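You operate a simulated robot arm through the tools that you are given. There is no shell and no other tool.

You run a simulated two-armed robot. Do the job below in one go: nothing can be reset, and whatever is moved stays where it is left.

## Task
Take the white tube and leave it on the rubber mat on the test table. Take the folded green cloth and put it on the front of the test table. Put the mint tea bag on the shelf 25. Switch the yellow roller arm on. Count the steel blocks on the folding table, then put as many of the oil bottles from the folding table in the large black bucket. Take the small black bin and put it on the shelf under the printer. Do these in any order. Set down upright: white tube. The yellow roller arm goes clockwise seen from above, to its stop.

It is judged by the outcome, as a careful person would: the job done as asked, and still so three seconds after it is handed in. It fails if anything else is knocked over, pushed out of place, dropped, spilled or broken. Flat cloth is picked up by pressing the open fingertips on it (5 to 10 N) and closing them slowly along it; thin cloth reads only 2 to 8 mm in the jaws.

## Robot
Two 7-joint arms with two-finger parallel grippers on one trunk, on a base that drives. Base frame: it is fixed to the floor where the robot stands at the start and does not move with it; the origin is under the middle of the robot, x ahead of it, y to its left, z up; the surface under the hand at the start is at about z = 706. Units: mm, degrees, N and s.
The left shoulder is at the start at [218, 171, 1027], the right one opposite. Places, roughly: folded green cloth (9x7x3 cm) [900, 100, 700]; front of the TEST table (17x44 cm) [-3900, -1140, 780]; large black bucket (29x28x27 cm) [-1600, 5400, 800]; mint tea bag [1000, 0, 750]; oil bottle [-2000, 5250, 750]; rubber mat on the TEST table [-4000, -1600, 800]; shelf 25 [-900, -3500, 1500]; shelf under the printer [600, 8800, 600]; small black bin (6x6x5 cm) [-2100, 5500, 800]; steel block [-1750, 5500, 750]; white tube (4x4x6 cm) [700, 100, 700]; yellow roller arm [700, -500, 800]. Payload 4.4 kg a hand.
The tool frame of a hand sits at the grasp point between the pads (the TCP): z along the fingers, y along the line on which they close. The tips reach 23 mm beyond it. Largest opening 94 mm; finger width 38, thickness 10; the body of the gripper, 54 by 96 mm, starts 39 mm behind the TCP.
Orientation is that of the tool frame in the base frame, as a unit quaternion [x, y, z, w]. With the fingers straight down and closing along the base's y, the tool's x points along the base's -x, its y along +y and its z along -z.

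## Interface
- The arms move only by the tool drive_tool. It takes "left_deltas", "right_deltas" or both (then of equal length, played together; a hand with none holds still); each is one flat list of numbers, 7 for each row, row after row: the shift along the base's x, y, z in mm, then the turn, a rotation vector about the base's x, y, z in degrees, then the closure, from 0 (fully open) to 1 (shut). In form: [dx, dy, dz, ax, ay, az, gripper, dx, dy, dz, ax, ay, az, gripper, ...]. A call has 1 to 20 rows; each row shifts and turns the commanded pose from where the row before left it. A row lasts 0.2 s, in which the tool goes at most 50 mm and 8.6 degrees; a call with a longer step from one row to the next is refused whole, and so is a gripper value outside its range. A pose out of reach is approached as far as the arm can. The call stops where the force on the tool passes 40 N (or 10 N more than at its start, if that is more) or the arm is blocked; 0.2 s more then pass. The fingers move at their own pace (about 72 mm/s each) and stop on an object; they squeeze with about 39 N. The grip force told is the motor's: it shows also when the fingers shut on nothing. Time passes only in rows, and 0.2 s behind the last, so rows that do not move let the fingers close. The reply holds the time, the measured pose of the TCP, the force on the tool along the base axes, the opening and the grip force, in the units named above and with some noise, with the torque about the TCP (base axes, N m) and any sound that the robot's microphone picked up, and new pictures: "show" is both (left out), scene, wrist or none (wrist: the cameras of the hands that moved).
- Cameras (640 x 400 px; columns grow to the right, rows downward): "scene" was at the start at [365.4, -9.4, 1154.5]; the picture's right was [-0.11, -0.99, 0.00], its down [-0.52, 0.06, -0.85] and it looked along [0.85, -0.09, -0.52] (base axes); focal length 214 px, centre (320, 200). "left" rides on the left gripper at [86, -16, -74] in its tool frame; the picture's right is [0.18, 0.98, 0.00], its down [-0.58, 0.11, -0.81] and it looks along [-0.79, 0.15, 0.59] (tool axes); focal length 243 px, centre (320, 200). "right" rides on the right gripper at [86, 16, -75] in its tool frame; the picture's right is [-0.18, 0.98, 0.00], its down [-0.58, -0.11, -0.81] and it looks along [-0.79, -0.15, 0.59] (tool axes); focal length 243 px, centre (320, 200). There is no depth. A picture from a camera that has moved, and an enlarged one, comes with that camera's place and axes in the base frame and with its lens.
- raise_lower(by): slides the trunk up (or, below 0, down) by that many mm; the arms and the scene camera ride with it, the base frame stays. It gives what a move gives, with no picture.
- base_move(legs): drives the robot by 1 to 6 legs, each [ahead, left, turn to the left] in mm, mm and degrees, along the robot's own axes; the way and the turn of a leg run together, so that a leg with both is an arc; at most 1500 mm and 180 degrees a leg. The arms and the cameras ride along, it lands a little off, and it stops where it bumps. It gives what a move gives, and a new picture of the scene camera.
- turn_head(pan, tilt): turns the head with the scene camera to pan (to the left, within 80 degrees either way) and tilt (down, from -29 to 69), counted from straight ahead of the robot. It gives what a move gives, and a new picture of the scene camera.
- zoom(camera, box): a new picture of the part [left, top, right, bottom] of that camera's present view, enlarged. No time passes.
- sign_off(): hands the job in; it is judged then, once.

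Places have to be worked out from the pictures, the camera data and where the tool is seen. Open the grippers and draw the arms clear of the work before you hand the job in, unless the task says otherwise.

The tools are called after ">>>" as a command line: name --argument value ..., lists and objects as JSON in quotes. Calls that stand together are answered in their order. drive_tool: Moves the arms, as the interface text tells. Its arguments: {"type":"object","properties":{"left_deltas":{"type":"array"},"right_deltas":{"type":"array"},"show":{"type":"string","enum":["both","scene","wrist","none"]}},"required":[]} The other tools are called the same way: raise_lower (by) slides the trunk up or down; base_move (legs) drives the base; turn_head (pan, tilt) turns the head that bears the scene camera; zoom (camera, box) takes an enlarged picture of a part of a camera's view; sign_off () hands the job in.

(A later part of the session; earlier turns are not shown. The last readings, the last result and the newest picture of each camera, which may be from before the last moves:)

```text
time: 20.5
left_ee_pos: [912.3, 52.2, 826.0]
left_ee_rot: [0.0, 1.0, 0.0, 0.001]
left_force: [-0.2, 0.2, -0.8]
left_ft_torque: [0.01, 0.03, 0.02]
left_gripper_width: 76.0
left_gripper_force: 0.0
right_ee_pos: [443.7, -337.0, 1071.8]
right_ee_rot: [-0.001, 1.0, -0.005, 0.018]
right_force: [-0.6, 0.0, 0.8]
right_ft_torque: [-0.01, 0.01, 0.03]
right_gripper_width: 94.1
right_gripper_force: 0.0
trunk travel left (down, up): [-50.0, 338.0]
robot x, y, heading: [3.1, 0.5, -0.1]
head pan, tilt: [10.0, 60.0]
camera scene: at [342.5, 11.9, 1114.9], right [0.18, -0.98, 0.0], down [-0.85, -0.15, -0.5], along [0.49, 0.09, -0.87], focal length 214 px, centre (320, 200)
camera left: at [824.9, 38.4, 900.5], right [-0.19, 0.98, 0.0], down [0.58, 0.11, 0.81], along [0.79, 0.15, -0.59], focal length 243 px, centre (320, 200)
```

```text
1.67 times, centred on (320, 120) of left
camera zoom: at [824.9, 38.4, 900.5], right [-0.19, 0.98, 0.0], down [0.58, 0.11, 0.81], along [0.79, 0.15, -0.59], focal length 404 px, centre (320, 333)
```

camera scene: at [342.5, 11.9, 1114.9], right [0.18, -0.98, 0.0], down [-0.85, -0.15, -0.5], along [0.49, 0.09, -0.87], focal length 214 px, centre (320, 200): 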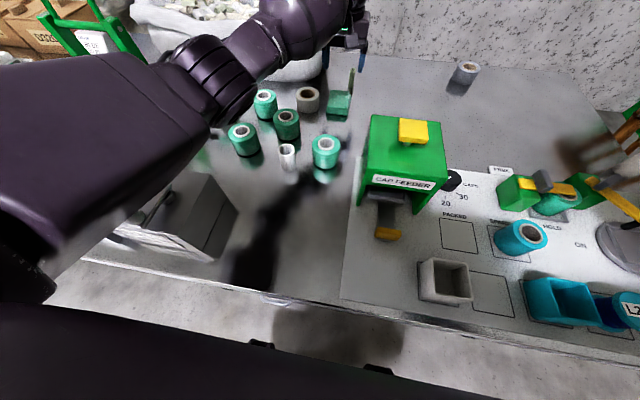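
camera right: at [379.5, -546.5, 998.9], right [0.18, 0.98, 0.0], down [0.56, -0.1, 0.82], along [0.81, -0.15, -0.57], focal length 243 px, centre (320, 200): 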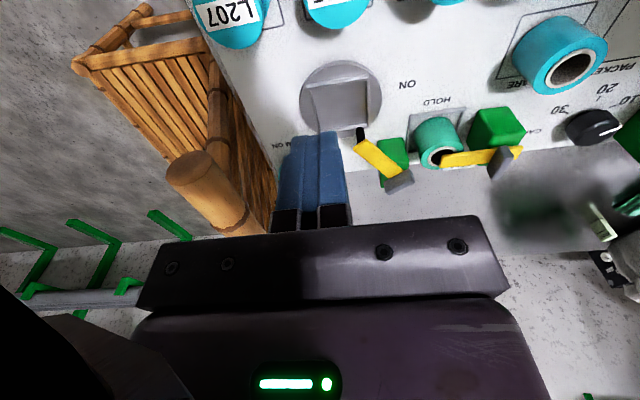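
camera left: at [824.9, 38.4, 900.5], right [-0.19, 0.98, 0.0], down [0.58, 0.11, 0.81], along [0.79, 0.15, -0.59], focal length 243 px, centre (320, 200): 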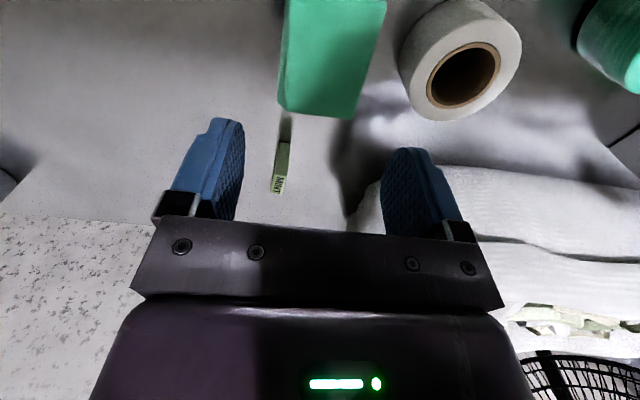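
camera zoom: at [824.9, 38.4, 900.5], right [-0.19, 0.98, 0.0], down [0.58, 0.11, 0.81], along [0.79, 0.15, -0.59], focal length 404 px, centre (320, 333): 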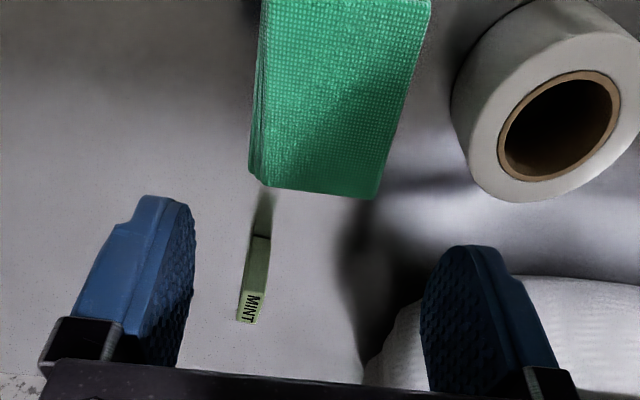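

The cloth sits centred about 3 mm left of the jaws and I want more clearance from the white roll, so I shift slightly, narrow the opening to about 72 mm and lower to TCP z≈740.

>>> drive_tool --left_deltas '[6, 2.5, 0, 0, 0, 0, 0.235, 0, 0, -35, 0, 0, 0, 0.235, 0, 0, -30, 0, 0, 0, 0.235, 0, 0, -20, 0, 0, 0, 0.235, 0, 0, 0, 0, 0, 0, 0.235]'

>>> zoom --camera "scene" --box '[260, 40, 420, 140]'

>>> zoom --camera "left" --box '[160, 0, 480, 240]'

```text
time: 21.7
left_ee_pos: [916.9, 55.8, 740.6]
left_ee_rot: [-0.001, 1.0, 0.0, 0.0]
left_force: [-0.3, -0.2, -0.5]
left_ft_torque: [-0.02, -0.03, 0.01]
left_gripper_width: 71.6
left_gripper_force: 0.2
right_ee_pos: [444.0, -336.7, 1072.8]
right_ee_rot: [-0.001, 1.0, -0.006, 0.018]
right_force: [-0.4, 1.2, 0.7]
right_ft_torque: [0.02, 0.0, 0.0]
right_gripper_width: 93.8
right_gripper_force: 0.0
trunk travel left (down, up): [-50.0, 338.0]
robot x, y, heading: [0.9, 0.4, -0.1]
head pan, tilt: [10.0, 60.0]
camera scene: at [342.8, 11.9, 1114.7], right [0.18, -0.98, 0.0], down [-0.85, -0.15, -0.5], along [0.49, 0.09, -0.87], focal length 214 px, centre (320, 200)
camera left: at [830.9, 40.8, 814.6], right [-0.19, 0.98, 0.0], down [0.58, 0.11, 0.81], along [0.79, 0.15, -0.59], focal length 243 px, centre (320, 200)
```

scene: 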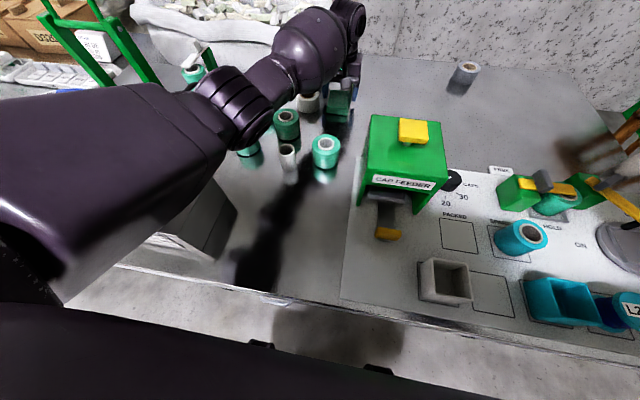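
left: 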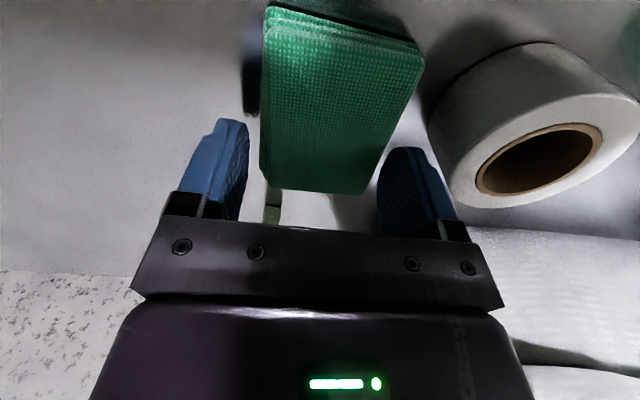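

```text
4.00 times, centred on (340, 90) of scene
camera zoom: at [342.8, 11.9, 1114.7], right [0.18, -0.98, 0.0], down [-0.85, -0.15, -0.5], along [0.49, 0.09, -0.87], focal length 858 px, centre (240, 640)
```

zoom: 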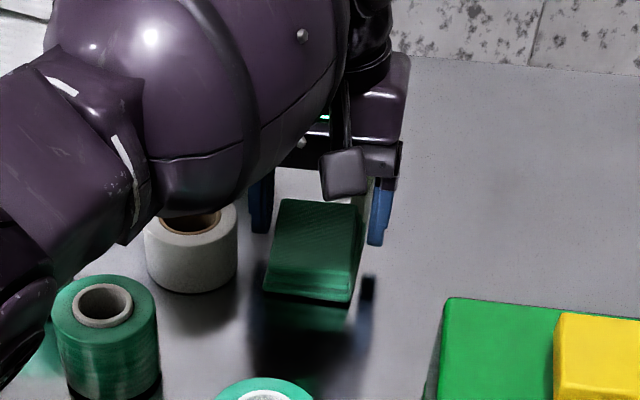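

```text
1.67 times, centred on (320, 120) of left
camera zoom: at [830.9, 40.8, 814.6], right [-0.19, 0.98, 0.0], down [0.58, 0.11, 0.81], along [0.79, 0.15, -0.59], focal length 404 px, centre (320, 333)
```

zoom: 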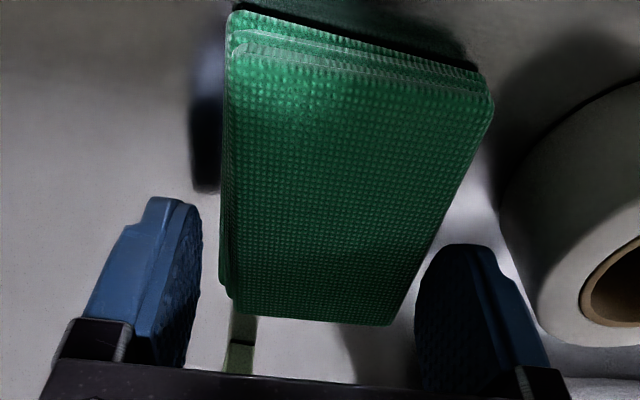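

The cloth sits between the fingers, tips not touching anything. I close slowly on it.

>>> drive_tool --left_deltas '[0, 0, 0, 0, 0, 0, 0.28, 0, 0, 0, 0, 0, 0, 0.32, 0, 0, 0, 0, 0, 0, 0.36, 0, 0, 0, 0, 0, 0, 0.4, 0, 0, 0, 0, 0, 0, 0.45, 0, 0, 0, 0, 0, 0, 0.5, 0, 0, 0, 0, 0, 0, 0.55, 0, 0, 0, 0, 0, 0, 0.6]' --show "wrist"

>>> zoom --camera "left" --box '[160, 0, 480, 240]'

```text
time: 23.5
left_ee_pos: [917.9, 55.7, 740.8]
left_ee_rot: [-0.001, 1.0, 0.0, 0.001]
left_force: [-0.6, 0.6, -0.6]
left_ft_torque: [0.02, -0.01, 0.02]
left_gripper_width: 63.6
left_gripper_force: 39.8
right_ee_pos: [444.0, -338.7, 1071.5]
right_ee_rot: [-0.001, 1.0, -0.006, 0.017]
right_force: [1.1, 0.3, 0.4]
right_ft_torque: [0.01, 0.01, -0.02]
right_gripper_width: 93.8
right_gripper_force: 0.1
trunk travel left (down, up): [-50.0, 338.0]
robot x, y, heading: [1.3, 0.9, 0.1]
head pan, tilt: [10.0, 60.0]
camera left: at [831.0, 40.8, 814.3], right [-0.19, 0.98, 0.0], down [0.58, 0.11, 0.81], along [0.79, 0.15, -0.59], focal length 243 px, centre (320, 200)
```

left: 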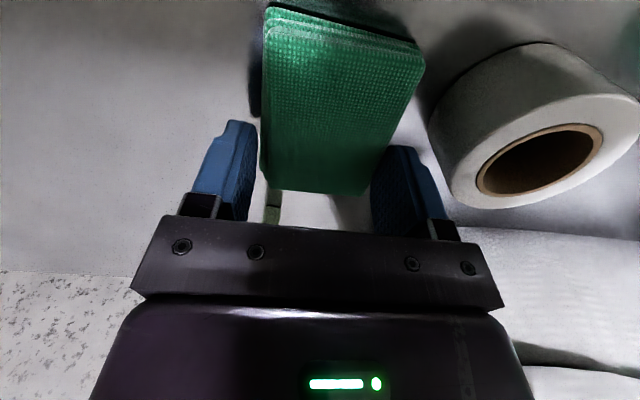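

```text
1.67 times, centred on (320, 120) of left
camera zoom: at [831.0, 40.8, 814.3], right [-0.19, 0.98, 0.0], down [0.58, 0.11, 0.81], along [0.79, 0.15, -0.59], focal length 404 px, centre (320, 333)
```

zoom: 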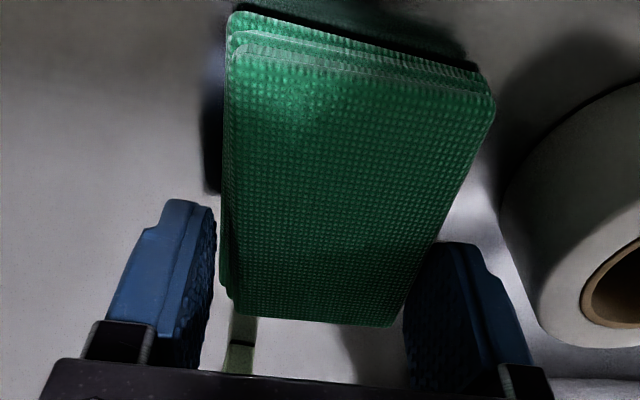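

It grips firmly at 63.6 mm. I lift it straight up and check.

>>> drive_tool --left_deltas '[0, 0, 15, 0, 0, 0, 0.6, 0, 0, 30, 0, 0, 0, 0.6, 0, 0, 40, 0, 0, 0, 0.6, 0, 0, 40, 0, 0, 0, 0.6, 0, 0, 40, 0, 0, 0, 0.6, 0, 0, 0, 0, 0, 0, 0.6]'

```text
time: 24.9
left_ee_pos: [917.0, 54.0, 906.3]
left_ee_rot: [-0.001, 1.0, 0.0, -0.001]
left_force: [-1.1, -0.6, -1.0]
left_ft_torque: [0.03, 0.02, 0.0]
left_gripper_width: 63.7
left_gripper_force: 38.9
right_ee_pos: [444.8, -337.4, 1070.9]
right_ee_rot: [-0.002, 1.0, -0.006, 0.017]
right_force: [0.4, 0.3, -0.8]
right_ft_torque: [-0.03, 0.03, -0.02]
right_gripper_width: 93.9
right_gripper_force: 0.0
trunk travel left (down, up): [-50.0, 338.0]
robot x, y, heading: [1.1, 3.7, 0.2]
head pan, tilt: [10.0, 60.0]
camera scene: at [343.7, 11.9, 1114.1], right [0.18, -0.98, 0.0], down [-0.85, -0.15, -0.5], along [0.49, 0.09, -0.87], focal length 214 px, centre (320, 200)
camera left: at [830.0, 38.9, 980.4], right [-0.19, 0.98, 0.0], down [0.58, 0.11, 0.81], along [0.79, 0.15, -0.59], focal length 243 px, centre (320, 200)
```

scene: 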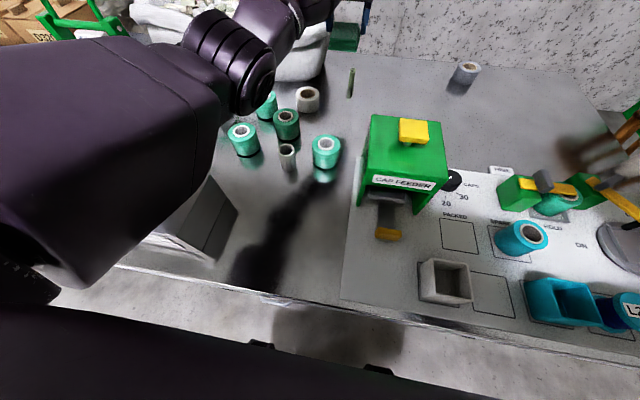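
left: 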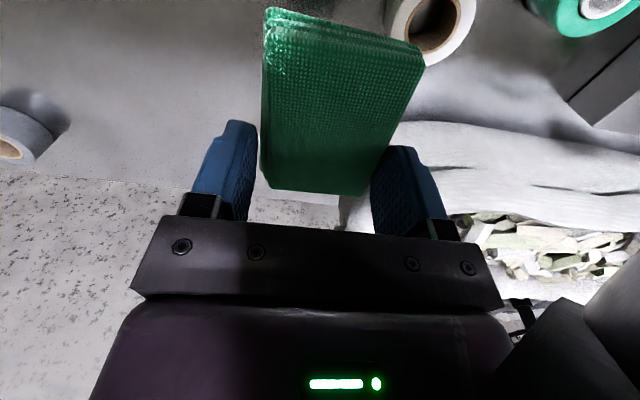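

Cloth held. I retract the left hand up and to the left, then bring the right hand over the tube.

>>> drive_tool --left_deltas '[-20, 5, 35, 0, 0, 0, 0.6, -20, 5, 35, 0, 0, 0, 0.6, -25, 15, 35, 0, 0, 0, 0.6, -25, 20, 35, 0, 0, 0, 0.6, -40, 25, 15, 0, 0, 0, 0.6, -40, 25, 0, 0, 0, 0, 0.6, -40, 25, 0, 0, 0, 0, 0.6, -40, 25, 0, 0, 0, 0, 0.6, -40, 25, 0, 0, 0, 0, 0.6, -40, 25, 0, 0, 0, 0, 0.6, -40, 25, 0, 0, 0, 0, 0.6, -35, 25, 0, 0, 0, 0, 0.6, 0, 25, 0, 0, 0, 0, 0.6, 0, 0, 0, 0, 0, 0, 0.6]' --show "scene"

```text
time: 27.9
left_ee_pos: [514.3, 327.5, 1058.9]
left_ee_rot: [0.0, 1.0, 0.0, -0.001]
left_force: [-0.5, -0.7, -0.1]
left_ft_torque: [0.03, 0.02, -0.02]
left_gripper_width: 63.7
left_gripper_force: 38.8
right_ee_pos: [444.5, -338.8, 1072.2]
right_ee_rot: [-0.002, 1.0, -0.006, 0.016]
right_force: [0.0, 0.7, -0.9]
right_ft_torque: [-0.03, 0.01, 0.01]
right_gripper_width: 94.1
right_gripper_force: 0.1
trunk travel left (down, up): [-50.0, 338.0]
robot x, y, heading: [3.5, 0.4, 0.3]
head pan, tilt: [10.0, 60.0]
camera scene: at [343.8, 11.8, 1114.1], right [0.18, -0.98, 0.0], down [-0.85, -0.15, -0.5], along [0.49, 0.09, -0.87], focal length 214 px, centre (320, 200)
```

scene: 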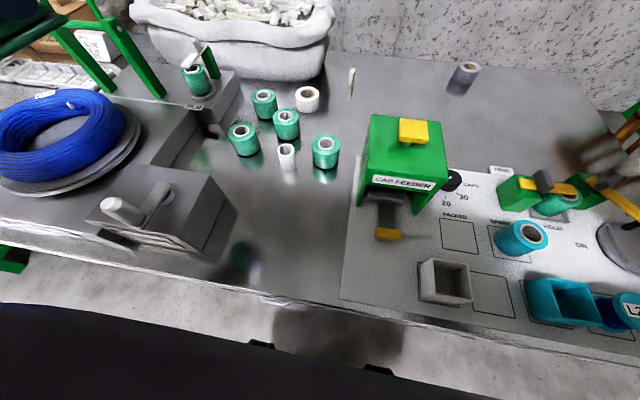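

The way is clear; I bring the right hand over the tube, opened to about 64 mm.

>>> drive_tool --right_deltas '[24, 37, -8, 0, 0, 0, 0.32, 24, 37, -8, 0, 0, 0, 0.32, 24, 37, -8, 0, 0, 0, 0.32, 24, 37, -8, 0, 0, 0, 0.32, 16, 37, -12, 0, 0, 0, 0.32, 16, 37, -14, 0, 0, 0, 0.32, 16, 37, -16, 0, 0, 0, 0.32, 16, 37, -16, 0, 0, 0, 0.32, 16, 37, -16, 0, 0, 0, 0.32, 16, 37, -16, 0, 0, 0, 0.32, 8, 37, -16, 0, 0, 0, 0.32, 8, 37, -16, 0, 0, 0, 0.32, 0, 40, -16, 0, 0, 0, 0.32, 0, 0, 0, 0, 0, 0, 0.32]'

>>> zoom --camera "right" --box '[160, 0, 480, 240]'

>>> zoom --camera "scene" --box '[200, 80, 360, 200]'

```text
time: 30.9
left_ee_pos: [513.2, 327.8, 1059.5]
left_ee_rot: [-0.001, 1.0, 0.0, -0.001]
left_force: [0.5, -1.4, -0.4]
left_ft_torque: [0.02, 0.02, -0.01]
left_gripper_width: 63.8
left_gripper_force: 38.2
right_ee_pos: [583.3, -95.3, 1000.9]
right_ee_rot: [-0.002, 1.0, -0.006, 0.018]
right_force: [0.7, -0.1, 0.7]
right_ft_torque: [-0.01, -0.01, 0.0]
right_gripper_width: 63.8
right_gripper_force: 0.0
right hand out of reach, approached as far as the arm can: row 7, 8, 9, 10, 11, 12, 13
trunk travel left (down, up): [-50.0, 338.0]
robot x, y, heading: [2.6, 0.3, 0.1]
head pan, tilt: [10.0, 60.0]
camera scene: at [342.7, 12.0, 1114.7], right [0.18, -0.98, 0.0], down [-0.85, -0.15, -0.5], along [0.49, 0.09, -0.87], focal length 214 px, centre (320, 200)
camera right: at [496.0, -79.8, 1072.1], right [0.18, 0.98, -0.01], down [0.55, -0.1, 0.83], along [0.81, -0.15, -0.56], focal length 243 px, centre (320, 200)
```

scene: 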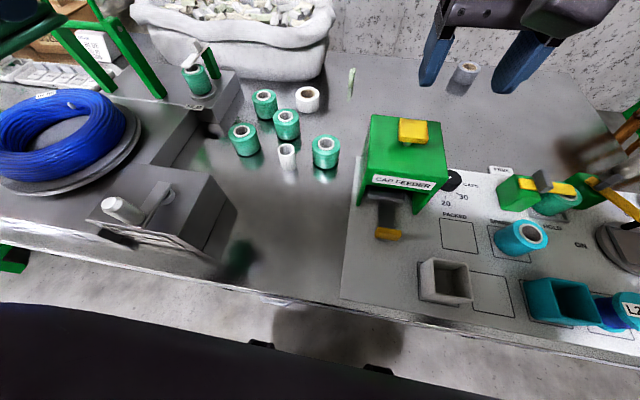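
right: 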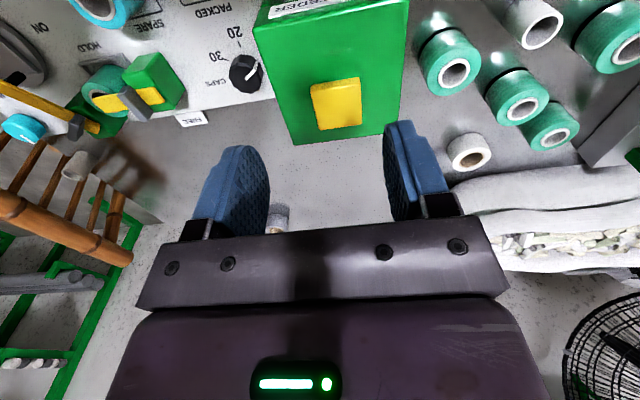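

```text
1.67 times, centred on (320, 120) of right
camera zoom: at [496.0, -79.8, 1072.1], right [0.18, 0.98, -0.01], down [0.55, -0.1, 0.83], along [0.81, -0.15, -0.56], focal length 404 px, centre (320, 333)
```

zoom: 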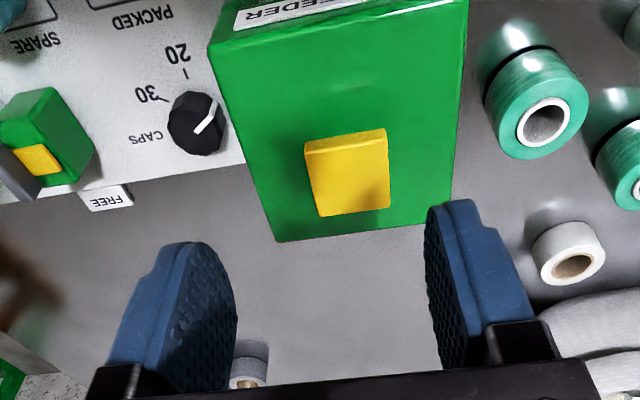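

```text
3.33 times, centred on (280, 140) of scene
camera zoom: at [342.7, 12.0, 1114.7], right [0.18, -0.98, 0.0], down [-0.85, -0.15, -0.5], along [0.49, 0.09, -0.87], focal length 715 px, centre (453, 400)
```

zoom: 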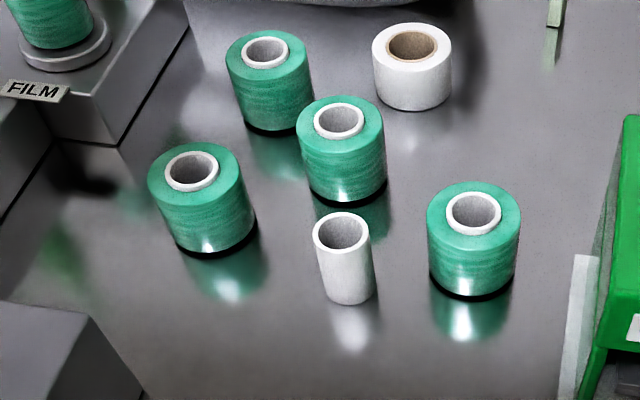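

The right arm cannot cross that far to the left, so I will turn the robot instead. First I look to the left to see what the left arm would sweep past.

>>> turn_head --pan 75 --tilt 25

>>> turn_head --pan -78 --tilt 20

```text
time: 32.2
left_ee_pos: [512.6, 328.0, 1058.4]
left_ee_rot: [-0.001, 1.0, -0.001, 0.0]
left_force: [0.5, -1.3, -0.8]
left_ft_torque: [0.0, 0.01, -0.03]
left_gripper_width: 63.6
left_gripper_force: 38.8
right_ee_pos: [584.7, -96.9, 1000.2]
right_ee_rot: [-0.002, 1.0, -0.006, 0.016]
right_force: [0.1, -0.8, -0.2]
right_ft_torque: [0.0, 0.0, 0.0]
right_gripper_width: 63.5
right_gripper_force: 0.1
trunk travel left (down, up): [-50.0, 338.0]
robot x, y, heading: [0.2, -0.7, -0.1]
head pan, tilt: [75.0, 25.0]
camera scene: at [301.2, 89.2, 1164.6], right [0.97, -0.26, 0.0], down [-0.11, -0.41, -0.91], along [0.23, 0.88, -0.42], focal length 214 px, centre (320, 200)
```

scene: 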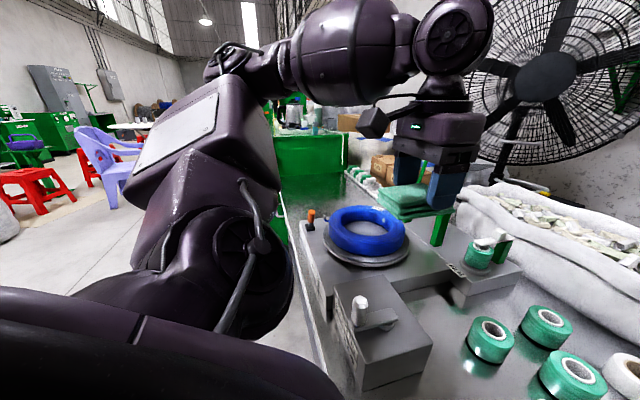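

```text
time: 34.6
left_ee_pos: [513.8, 327.3, 1058.9]
left_ee_rot: [-0.002, 1.0, 0.0, 0.0]
left_force: [0.0, -0.6, -1.5]
left_ft_torque: [0.02, 0.0, 0.03]
left_gripper_width: 63.9
left_gripper_force: 38.9
right_ee_pos: [585.0, -96.4, 1000.6]
right_ee_rot: [-0.001, 1.0, -0.007, 0.017]
right_force: [-0.7, -0.4, -0.5]
right_ft_torque: [0.0, 0.01, 0.03]
right_gripper_width: 63.8
right_gripper_force: 0.0
trunk travel left (down, up): [-50.0, 338.0]
robot x, y, heading: [3.6, -2.0, 0.2]
head pan, tilt: [-78.0, 20.0]
camera scene: at [297.1, -90.9, 1172.7], right [-0.98, -0.21, 0.0], down [-0.07, 0.33, -0.94], along [0.2, -0.92, -0.34], focal length 214 px, centre (320, 200)
```

scene: 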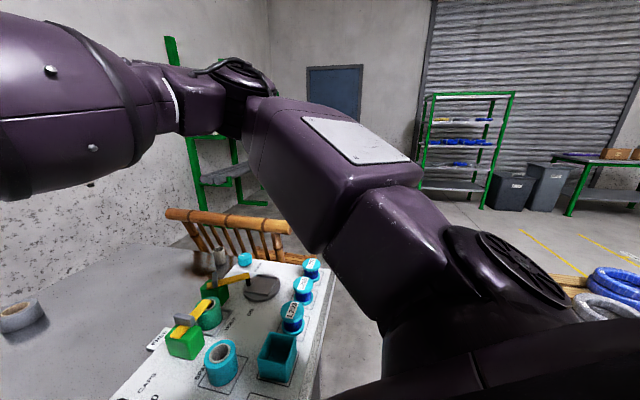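

Floor around the robot is open. I back off 120 mm and turn left 30° so the tube comes in front of the right hand.

>>> base_move --legs '[[-120, 0, 0], [0, 0, 30]]'

>>> turn_head --pan -20 --tilt 45

```text
time: 37.4
left_ee_pos: [150.7, 542.6, 1058.8]
left_ee_rot: [-0.265, 0.964, 0.0, -0.001]
left_force: [0.5, -0.3, -1.6]
left_ft_torque: [0.0, 0.01, 0.0]
left_gripper_width: 64.0
left_gripper_force: 39.3
right_ee_pos: [428.1, 216.0, 998.8]
right_ee_rot: [-0.267, 0.964, -0.001, 0.018]
right_force: [-0.3, -0.2, 0.2]
right_ft_torque: [0.0, 0.0, 0.0]
right_gripper_width: 63.8
right_gripper_force: 0.0
trunk travel left (down, up): [-50.0, 338.0]
robot x, y, heading: [-121.9, -1.2, 30.7]
head pan, tilt: [-78.0, 20.0]
camera scene: at [179.3, 72.3, 1172.7], right [-0.73, -0.68, 0.0], down [-0.23, 0.25, -0.94], along [0.64, -0.69, -0.34], focal length 214 px, centre (320, 200)
```

scene: 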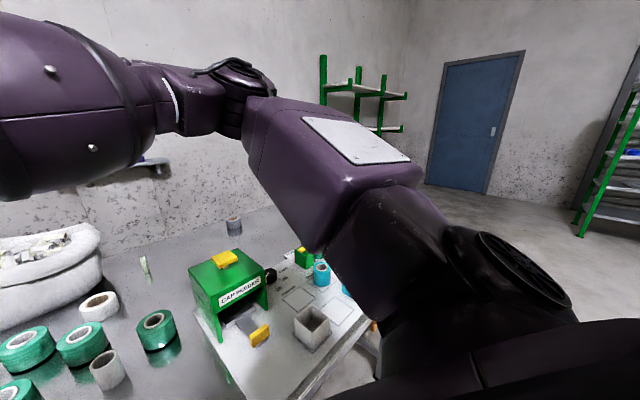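

```text
time: 38.6
left_ee_pos: [151.0, 542.9, 1059.9]
left_ee_rot: [-0.266, 0.964, 0.0, 0.0]
left_force: [0.0, -0.4, -0.5]
left_ft_torque: [0.02, 0.03, 0.01]
left_gripper_width: 64.0
left_gripper_force: 38.8
right_ee_pos: [429.6, 214.2, 1000.1]
right_ee_rot: [-0.266, 0.964, -0.001, 0.018]
right_force: [0.5, 0.6, 0.6]
right_ft_torque: [0.0, -0.01, -0.01]
right_gripper_width: 63.8
right_gripper_force: 0.0
trunk travel left (down, up): [-50.0, 338.0]
robot x, y, heading: [-121.0, -2.9, 30.8]
head pan, tilt: [-20.0, 45.0]
camera scene: at [196.1, 155.5, 1134.0], right [0.19, -0.98, 0.0], down [-0.69, -0.13, -0.71], along [0.69, 0.13, -0.71], focal length 214 px, centre (320, 200)
```

scene: 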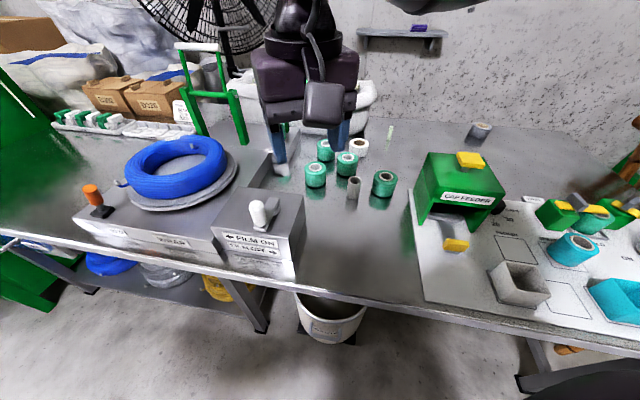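

The turn worked. I zoom in on the tube to refine its place from this new viewpoint.

>>> zoom --camera "scene" --box '[290, 130, 418, 210]'

>>> zoom --camera "right" --box '[160, 0, 480, 240]'

```text
5.00 times, centred on (354, 170) of scene
camera zoom: at [196.1, 155.5, 1134.0], right [0.19, -0.98, 0.0], down [-0.69, -0.13, -0.71], along [0.69, 0.13, -0.71], focal length 1072 px, centre (150, 350)
```

zoom: 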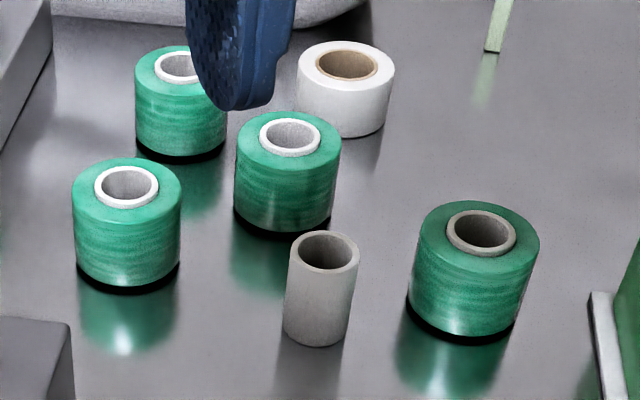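

```text
1.67 times, centred on (320, 120) of right
camera zoom: at [344.8, 183.4, 1071.8], right [-0.35, 0.94, -0.01], down [0.53, 0.2, 0.83], along [0.78, 0.28, -0.56], focal length 404 px, centre (320, 333)
```

zoom: 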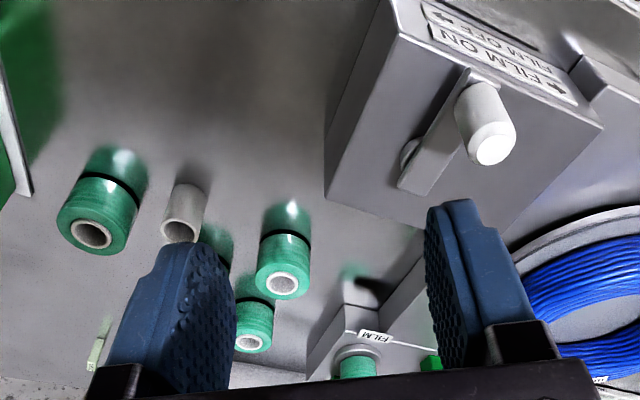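

The tube is at about (652,145) with its top at z≈766. I move the right hand above it at z≈870, also levelling its 2° tilt.

>>> drive_tool --right_deltas '[37, -11.5, -22, -0.07, 0.34, 0, 0.32, 37, -11.5, -22, -0.07, 0.34, 0, 0.32, 37, -11.5, -22, -0.07, 0.34, 0, 0.32, 37, -11.5, -22, -0.07, 0.34, 0, 0.32, 37, -11.5, -22, -0.07, 0.34, 0, 0.32, 37, -11.5, -20, -0.07, 0.34, 0, 0.32, 0, 0, 0, 0, 0, 0, 0.32]'

>>> zoom --camera "right" --box '[160, 0, 480, 240]'

>>> zoom --camera "scene" --box '[290, 130, 418, 210]'

```text
time: 40.2
left_ee_pos: [150.9, 542.3, 1059.5]
left_ee_rot: [-0.265, 0.964, 0.0, 0.001]
left_force: [0.0, 0.0, -0.3]
left_ft_torque: [0.01, 0.03, 0.0]
left_gripper_width: 63.6
left_gripper_force: 38.8
right_ee_pos: [649.6, 144.6, 868.5]
right_ee_rot: [-0.266, 0.964, 0.001, 0.0]
right_force: [-0.4, 0.1, 0.0]
right_ft_torque: [0.0, 0.01, 0.01]
right_gripper_width: 64.0
right_gripper_force: 0.0
trunk travel left (down, up): [-50.0, 338.0]
robot x, y, heading: [-123.4, -1.6, 30.7]
head pan, tilt: [-20.0, 45.0]
camera scene: at [195.6, 155.4, 1134.3], right [0.19, -0.98, 0.0], down [-0.69, -0.13, -0.71], along [0.69, 0.13, -0.71], focal length 214 px, centre (320, 200)
camera right: at [568.3, 113.6, 944.0], right [-0.35, 0.94, 0.0], down [0.55, 0.2, 0.81], along [0.76, 0.28, -0.59], focal length 243 px, centre (320, 200)
```

scene: 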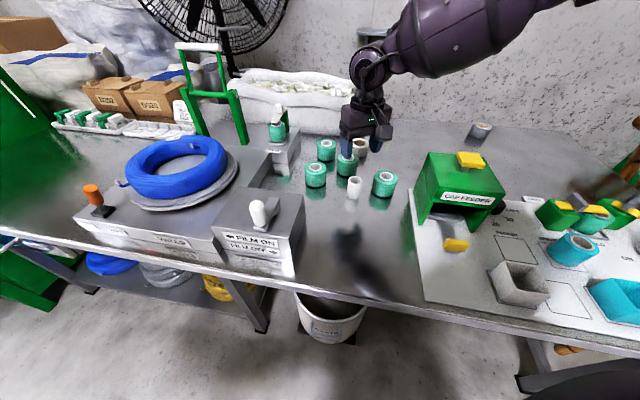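
right: 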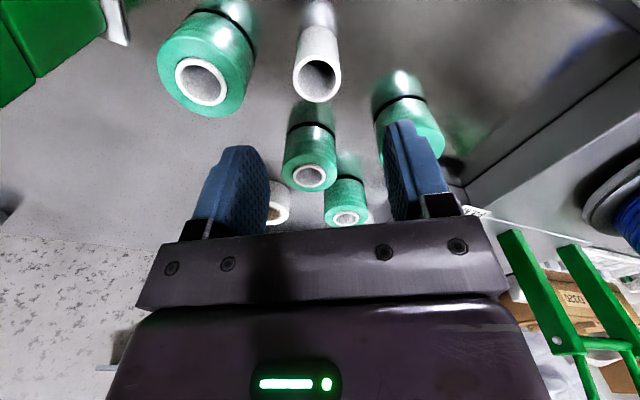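

```text
1.67 times, centred on (320, 120) of right
camera zoom: at [568.3, 113.6, 944.0], right [-0.35, 0.94, 0.0], down [0.55, 0.2, 0.81], along [0.76, 0.28, -0.59], focal length 404 px, centre (320, 333)
```

zoom: 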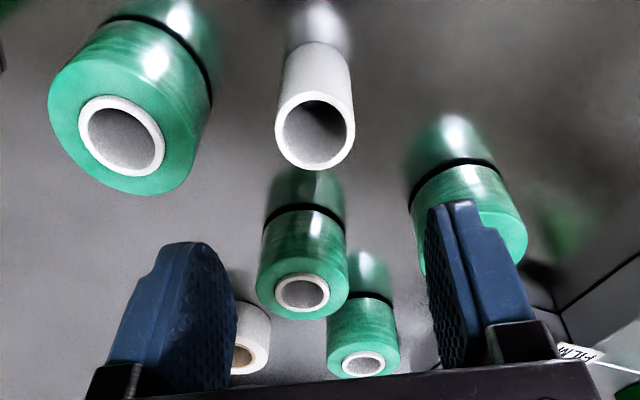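

```text
5.00 times, centred on (354, 170) of scene
camera zoom: at [195.6, 155.4, 1134.3], right [0.19, -0.98, 0.0], down [-0.69, -0.13, -0.71], along [0.69, 0.13, -0.71], focal length 1072 px, centre (150, 350)
```

zoom: 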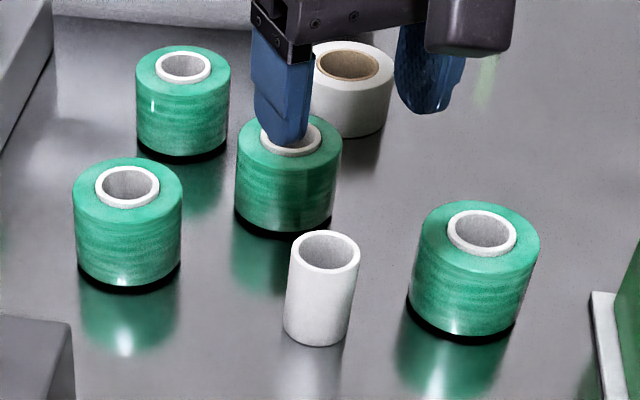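

The tube is at about (653,144), right under the jaws. I descend to TCP z≈750 around it.

>>> drive_tool --right_deltas '[3, -1, -40, 0, 0, 0, 0.32, 0, 0, -40, 0, 0, 0, 0.32, 0, 0, -25, 0, 0, 0, 0.32, 0, 0, -13, 0, 0, 0, 0.32, 0, 0, 0, 0, 0, 0, 0.32]'

>>> zoom --camera "scene" --box '[290, 130, 418, 210]'

>>> zoom --camera "right" --box '[160, 0, 480, 240]'

```text
time: 41.4
left_ee_pos: [152.3, 542.6, 1058.0]
left_ee_rot: [-0.266, 0.964, 0.0, 0.0]
left_force: [-1.2, -0.6, -0.6]
left_ft_torque: [0.03, -0.03, 0.02]
left_gripper_width: 63.8
left_gripper_force: 39.1
right_ee_pos: [656.1, 143.5, 750.4]
right_ee_rot: [-0.267, 0.964, -0.001, 0.0]
right_force: [0.3, 0.5, 0.7]
right_ft_torque: [0.01, 0.0, -0.02]
right_gripper_width: 63.9
right_gripper_force: 0.0
trunk travel left (down, up): [-50.0, 338.0]
robot x, y, heading: [-119.4, -0.2, 30.9]
head pan, tilt: [-20.0, 45.0]
camera scene: at [195.9, 155.4, 1134.2], right [0.19, -0.98, 0.0], down [-0.69, -0.13, -0.71], along [0.69, 0.13, -0.71], focal length 214 px, centre (320, 200)
camera right: at [573.8, 113.1, 826.1], right [-0.35, 0.94, 0.0], down [0.55, 0.2, 0.81], along [0.76, 0.28, -0.59], focal length 243 px, centre (320, 200)
```

scene: 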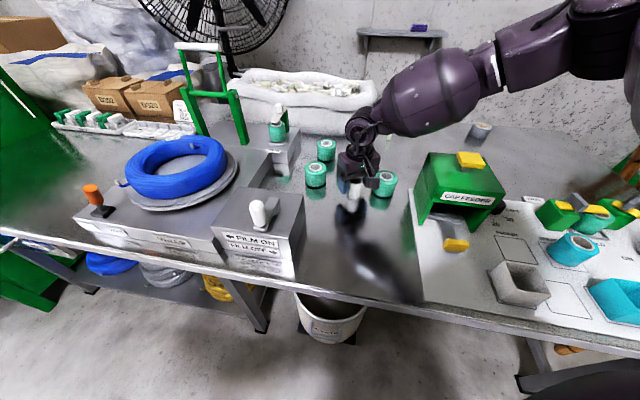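
right: 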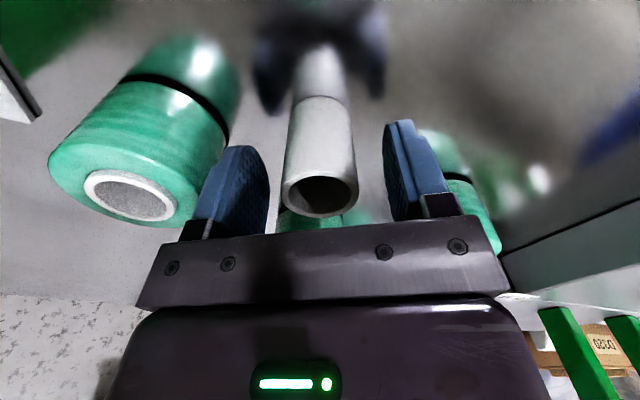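

```text
5.00 times, centred on (354, 170) of scene
camera zoom: at [195.9, 155.4, 1134.2], right [0.19, -0.98, 0.0], down [-0.69, -0.13, -0.71], along [0.69, 0.13, -0.71], focal length 1072 px, centre (150, 350)
```

zoom: 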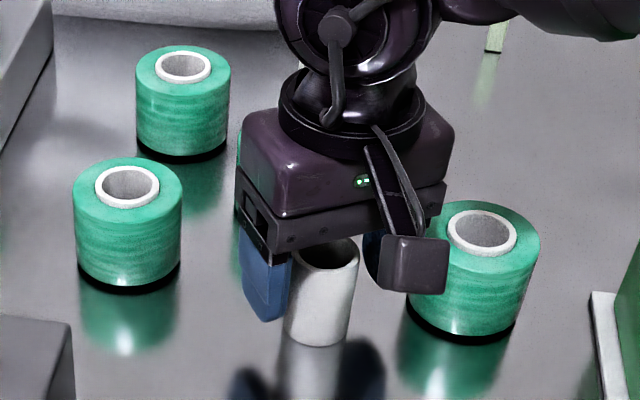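

```text
1.67 times, centred on (320, 120) of right
camera zoom: at [573.8, 113.1, 826.1], right [-0.35, 0.94, 0.0], down [0.55, 0.2, 0.81], along [0.76, 0.28, -0.59], focal length 404 px, centre (320, 333)
```

zoom: 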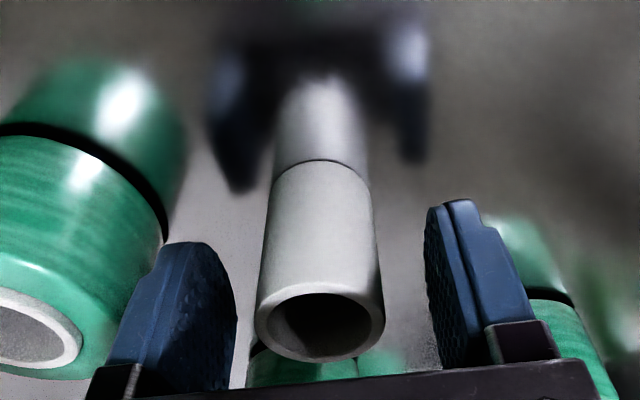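

The tube is between the fingers. I close gently and lift.

>>> drive_tool --right_deltas '[-3, -1, 0, 0, 0, 0, 0.36, 0, 0, 0, 0, 0, 0, 0.42, 0, 0, 0, 0, 0, 0, 0.48, 0, 0, 0, 0, 0, 0, 0.54, 0, 0, 0, 0, 0, 0, 0.6, 0, 0, 0, 0, 0, 0, 0.66, 0, 0, 0, 0, 0, 0, 0.7, 0, 0, 0, 0, 0, 0, 0.7]' --show "wrist"

```text
time: 43.2
left_ee_pos: [151.3, 542.4, 1059.1]
left_ee_rot: [-0.266, 0.964, 0.0, 0.0]
left_force: [-0.1, -0.4, -1.5]
left_ft_torque: [-0.03, -0.02, -0.03]
left_gripper_width: 63.6
left_gripper_force: 38.9
right_ee_pos: [651.4, 143.3, 749.8]
right_ee_rot: [-0.265, 0.964, 0.0, 0.0]
right_force: [0.4, 0.8, 0.8]
right_ft_torque: [0.02, 0.0, -0.03]
right_gripper_width: 35.4
right_gripper_force: 39.1
trunk travel left (down, up): [-50.0, 338.0]
robot x, y, heading: [-119.0, 1.7, 31.2]
head pan, tilt: [-20.0, 45.0]
camera right: at [569.9, 112.6, 825.8], right [-0.35, 0.94, 0.0], down [0.56, 0.2, 0.81], along [0.76, 0.28, -0.59], focal length 243 px, centre (320, 200)
```

right: 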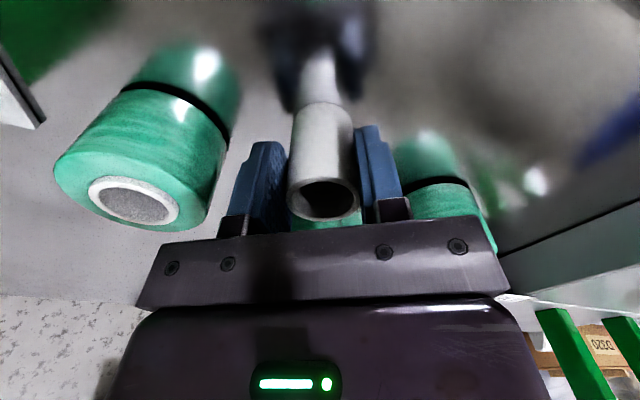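

Gripped at 35.4 mm. I lift to z≈1000 and draw back toward the robot.

>>> drive_tool --right_deltas '[0, 0, 20, 0, 0, 0, 0.7, 0, 0, 40, 0, 0, 0, 0.7, 0, 0, 45, 0, 0, 0, 0.7, 0, 0, 45, 0, 0, 0, 0.7, 0, 0, 45, 0, 0, 0, 0.7, 0, 0, 45, 0, 0, 0, 0.7, -31, -19, 10, 0, 0, 0, 0.7, -31, -19, 10, 0, 0, 0, 0.7, -31, -19, 10, 0, 0, 0, 0.7, -31, -19, 10, 0, 0, 0, 0.7, -31, -19, 0, 0, 0, 0, 0.7, 0, 0, 0, 0, 0, 0, 0.7]'

```text
time: 45.8
left_ee_pos: [152.1, 542.9, 1058.9]
left_ee_rot: [-0.266, 0.964, 0.0, 0.0]
left_force: [0.1, 0.5, -0.4]
left_ft_torque: [0.0, 0.01, 0.03]
left_gripper_width: 63.7
left_gripper_force: 39.3
right_ee_pos: [495.2, 50.7, 1033.8]
right_ee_rot: [-0.265, 0.964, 0.0, 0.0]
right_force: [-0.3, 0.6, 0.4]
right_ft_torque: [0.02, -0.01, 0.02]
right_gripper_width: 35.1
right_gripper_force: 39.0
trunk travel left (down, up): [-50.0, 338.0]
robot x, y, heading: [-126.9, -1.5, 31.0]
head pan, tilt: [-20.0, 45.0]
camera scene: at [196.2, 155.8, 1133.9], right [0.19, -0.98, 0.0], down [-0.69, -0.13, -0.71], along [0.69, 0.13, -0.71], focal length 214 px, centre (320, 200)
camera right: at [413.2, 20.4, 1108.8], right [-0.35, 0.94, 0.0], down [0.56, 0.21, 0.81], along [0.76, 0.28, -0.59], focal length 243 px, centre (320, 200)
```

scene: 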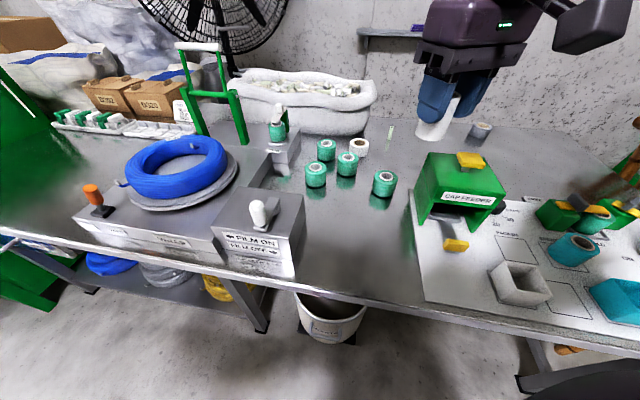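
right: 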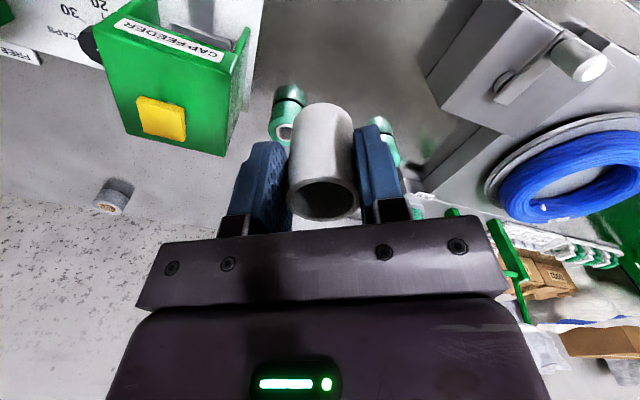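

Both items are held. I back away from the table and turn around to face the room toward the test table (behind, -x).

>>> base_move --legs '[[-350, 0, 0], [0, 0, 90]]'

>>> turn_head --pan 30 --tilt 20

```text
time: 48.4
left_ee_pos: [-140.1, 369.5, 1059.1]
left_ee_rot: [-0.268, 0.963, 0.0, 0.0]
left_force: [0.2, 0.9, 0.3]
left_ft_torque: [-0.01, 0.0, -0.01]
left_gripper_width: 63.8
left_gripper_force: 38.5
right_ee_pos: [206.3, -119.6, 1032.1]
right_ee_rot: [-0.268, 0.963, 0.0, 0.0]
right_force: [0.1, 0.3, -0.2]
right_ft_torque: [0.0, -0.01, -0.02]
right_gripper_width: 34.8
right_gripper_force: 38.5
trunk travel left (down, up): [-50.0, 338.0]
robot x, y, heading: [-409.5, -173.2, 31.3]
head pan, tilt: [-20.0, 45.0]
stopped in leg 2: the robot was blocked; the commanded pose is now the measured one
camera scene: at [-94.6, -17.5, 1134.0], right [0.19, -0.98, 0.0], down [-0.69, -0.14, -0.71], along [0.69, 0.14, -0.71], focal length 214 px, centre (320, 200)
```

scene: 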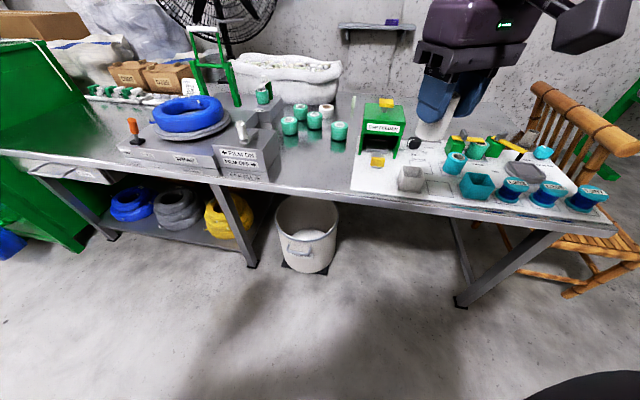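

```text
time: 49.5
left_ee_pos: [-140.6, 369.5, 1058.8]
left_ee_rot: [-0.269, 0.963, 0.0, 0.0]
left_force: [0.8, -0.1, 0.1]
left_ft_torque: [0.01, 0.01, -0.01]
left_gripper_width: 63.6
left_gripper_force: 39.0
right_ee_pos: [206.3, -120.3, 1033.7]
right_ee_rot: [-0.268, 0.963, 0.0, 0.0]
right_force: [0.6, 0.2, 0.0]
right_ft_torque: [-0.01, -0.03, -0.01]
right_gripper_width: 35.0
right_gripper_force: 39.3
trunk travel left (down, up): [-50.0, 338.0]
robot x, y, heading: [-408.9, -172.6, 31.2]
head pan, tilt: [30.0, 20.0]
camera scene: at [-129.2, 48.2, 1172.6], right [0.88, -0.48, 0.0], down [-0.17, -0.3, -0.94], along [0.45, 0.82, -0.34], focal length 214 px, centre (320, 200)
```

scene: 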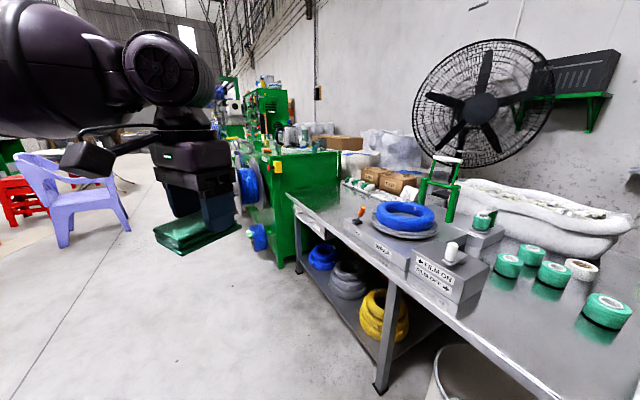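

Something behind the base blocked the turn. I look to both extremes to find it.

>>> turn_head --pan 80 --tilt 45

>>> turn_head --pan -80 --tilt 45

```text
time: 50.7
left_ee_pos: [-140.3, 368.4, 1058.8]
left_ee_rot: [-0.268, 0.963, 0.0, 0.0]
left_force: [0.8, -0.4, -1.1]
left_ft_torque: [0.02, 0.0, 0.04]
left_gripper_width: 63.8
left_gripper_force: 38.8
right_ee_pos: [205.7, -120.8, 1033.0]
right_ee_rot: [-0.269, 0.963, 0.0, 0.0]
right_force: [0.3, 0.7, 0.5]
right_ft_torque: [0.0, 0.0, 0.03]
right_gripper_width: 34.8
right_gripper_force: 38.8
trunk travel left (down, up): [-50.0, 338.0]
robot x, y, heading: [-412.2, -172.3, 31.1]
head pan, tilt: [80.0, 45.0]
camera scene: at [-203.5, 42.6, 1134.0], right [0.93, 0.36, 0.0], down [0.25, -0.66, -0.71], along [-0.25, 0.66, -0.71], focal length 214 px, centre (320, 200)
```

scene: 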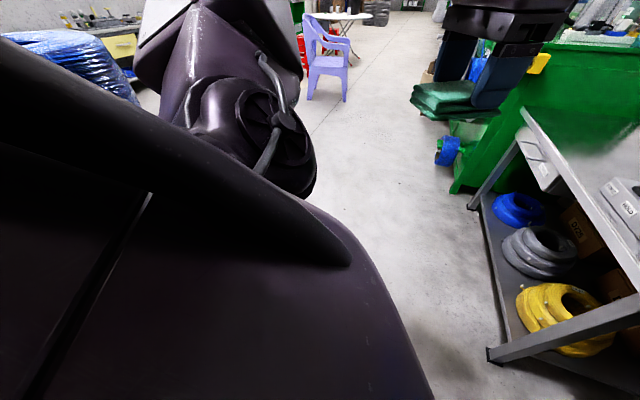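

```text
time: 53.2
left_ee_pos: [-141.2, 369.3, 1058.7]
left_ee_rot: [-0.268, 0.964, 0.0, 0.001]
left_force: [0.7, 0.0, 0.0]
left_ft_torque: [-0.01, 0.01, 0.02]
left_gripper_width: 63.6
left_gripper_force: 39.1
right_ee_pos: [206.2, -119.4, 1033.7]
right_ee_rot: [-0.268, 0.963, 0.0, 0.0]
right_force: [0.1, 0.3, 0.3]
right_ft_torque: [-0.01, 0.0, 0.01]
right_gripper_width: 34.6
right_gripper_force: 39.1
trunk travel left (down, up): [-50.0, 338.0]
robot x, y, heading: [-411.7, -175.1, 31.0]
head pan, tilt: [-80.0, 45.0]
camera scene: at [-120.7, -94.5, 1134.0], right [-0.75, -0.66, 0.0], down [-0.47, 0.53, -0.71], along [0.47, -0.53, -0.71], focal length 214 px, centre (320, 200)
```

scene: 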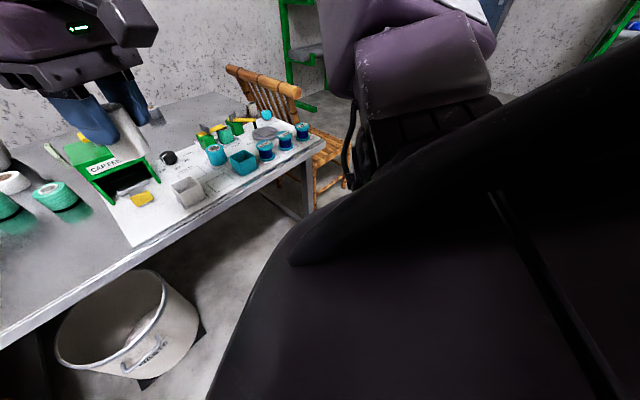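

Behind me is unseen; the floor to my left is open. I strafe left 450 mm, then turn left in part and look.

>>> base_move --legs '[[60, 450, 0], [0, 0, 60]]'

>>> turn_head --pan 50 --tilt 25

```text
time: 56.1
left_ee_pos: [-252.6, 618.4, 1059.0]
left_ee_rot: [-0.276, 0.961, 0.0, 0.0]
left_force: [0.9, -0.2, -0.6]
left_ft_torque: [-0.01, 0.02, 0.0]
left_gripper_width: 63.8
left_gripper_force: 38.8
right_ee_pos: [102.3, 135.3, 1033.1]
right_ee_rot: [-0.277, 0.961, 0.0, 0.0]
right_force: [0.3, 1.3, 0.0]
right_ft_torque: [0.03, -0.01, -0.03]
right_gripper_width: 34.3
right_gripper_force: 39.0
trunk travel left (down, up): [-50.0, 338.0]
robot x, y, heading: [-509.3, 66.4, 32.5]
head pan, tilt: [-80.0, 45.0]
stopped in leg 1: the robot was blocked; the commanded pose is now the measured one
camera scene: at [-223.8, 154.8, 1133.8], right [-0.74, -0.67, 0.0], down [-0.48, 0.52, -0.71], along [0.47, -0.52, -0.71], focal length 214 px, centre (320, 200)
```

scene: 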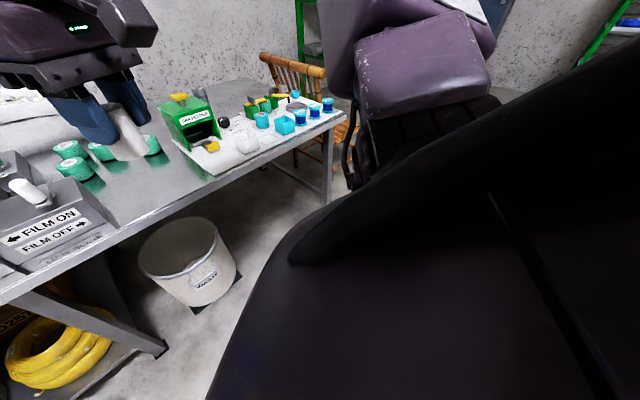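

```text
time: 58.2
left_ee_pos: [-253.2, 618.1, 1059.8]
left_ee_rot: [-0.277, 0.961, 0.0, 0.001]
left_force: [-0.1, -0.5, -1.1]
left_ft_torque: [0.01, 0.0, -0.01]
left_gripper_width: 63.5
left_gripper_force: 38.7
right_ee_pos: [102.5, 135.4, 1032.9]
right_ee_rot: [-0.277, 0.961, 0.0, 0.0]
right_force: [0.3, 0.0, -1.4]
right_ft_torque: [-0.03, -0.03, 0.0]
right_gripper_width: 34.3
right_gripper_force: 38.2
trunk travel left (down, up): [-50.0, 338.0]
robot x, y, heading: [-510.7, 67.2, 32.4]
head pan, tilt: [50.0, 25.0]
camera scene: at [-266.4, 306.3, 1164.6], right [0.99, -0.14, 0.0], down [-0.06, -0.42, -0.91], along [0.12, 0.9, -0.42], focal length 214 px, centre (320, 200)
```

scene: 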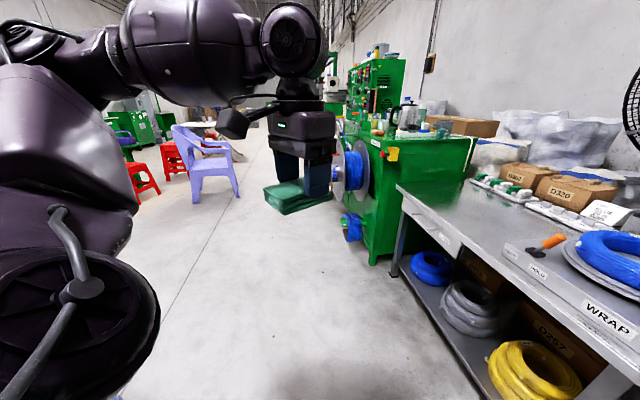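

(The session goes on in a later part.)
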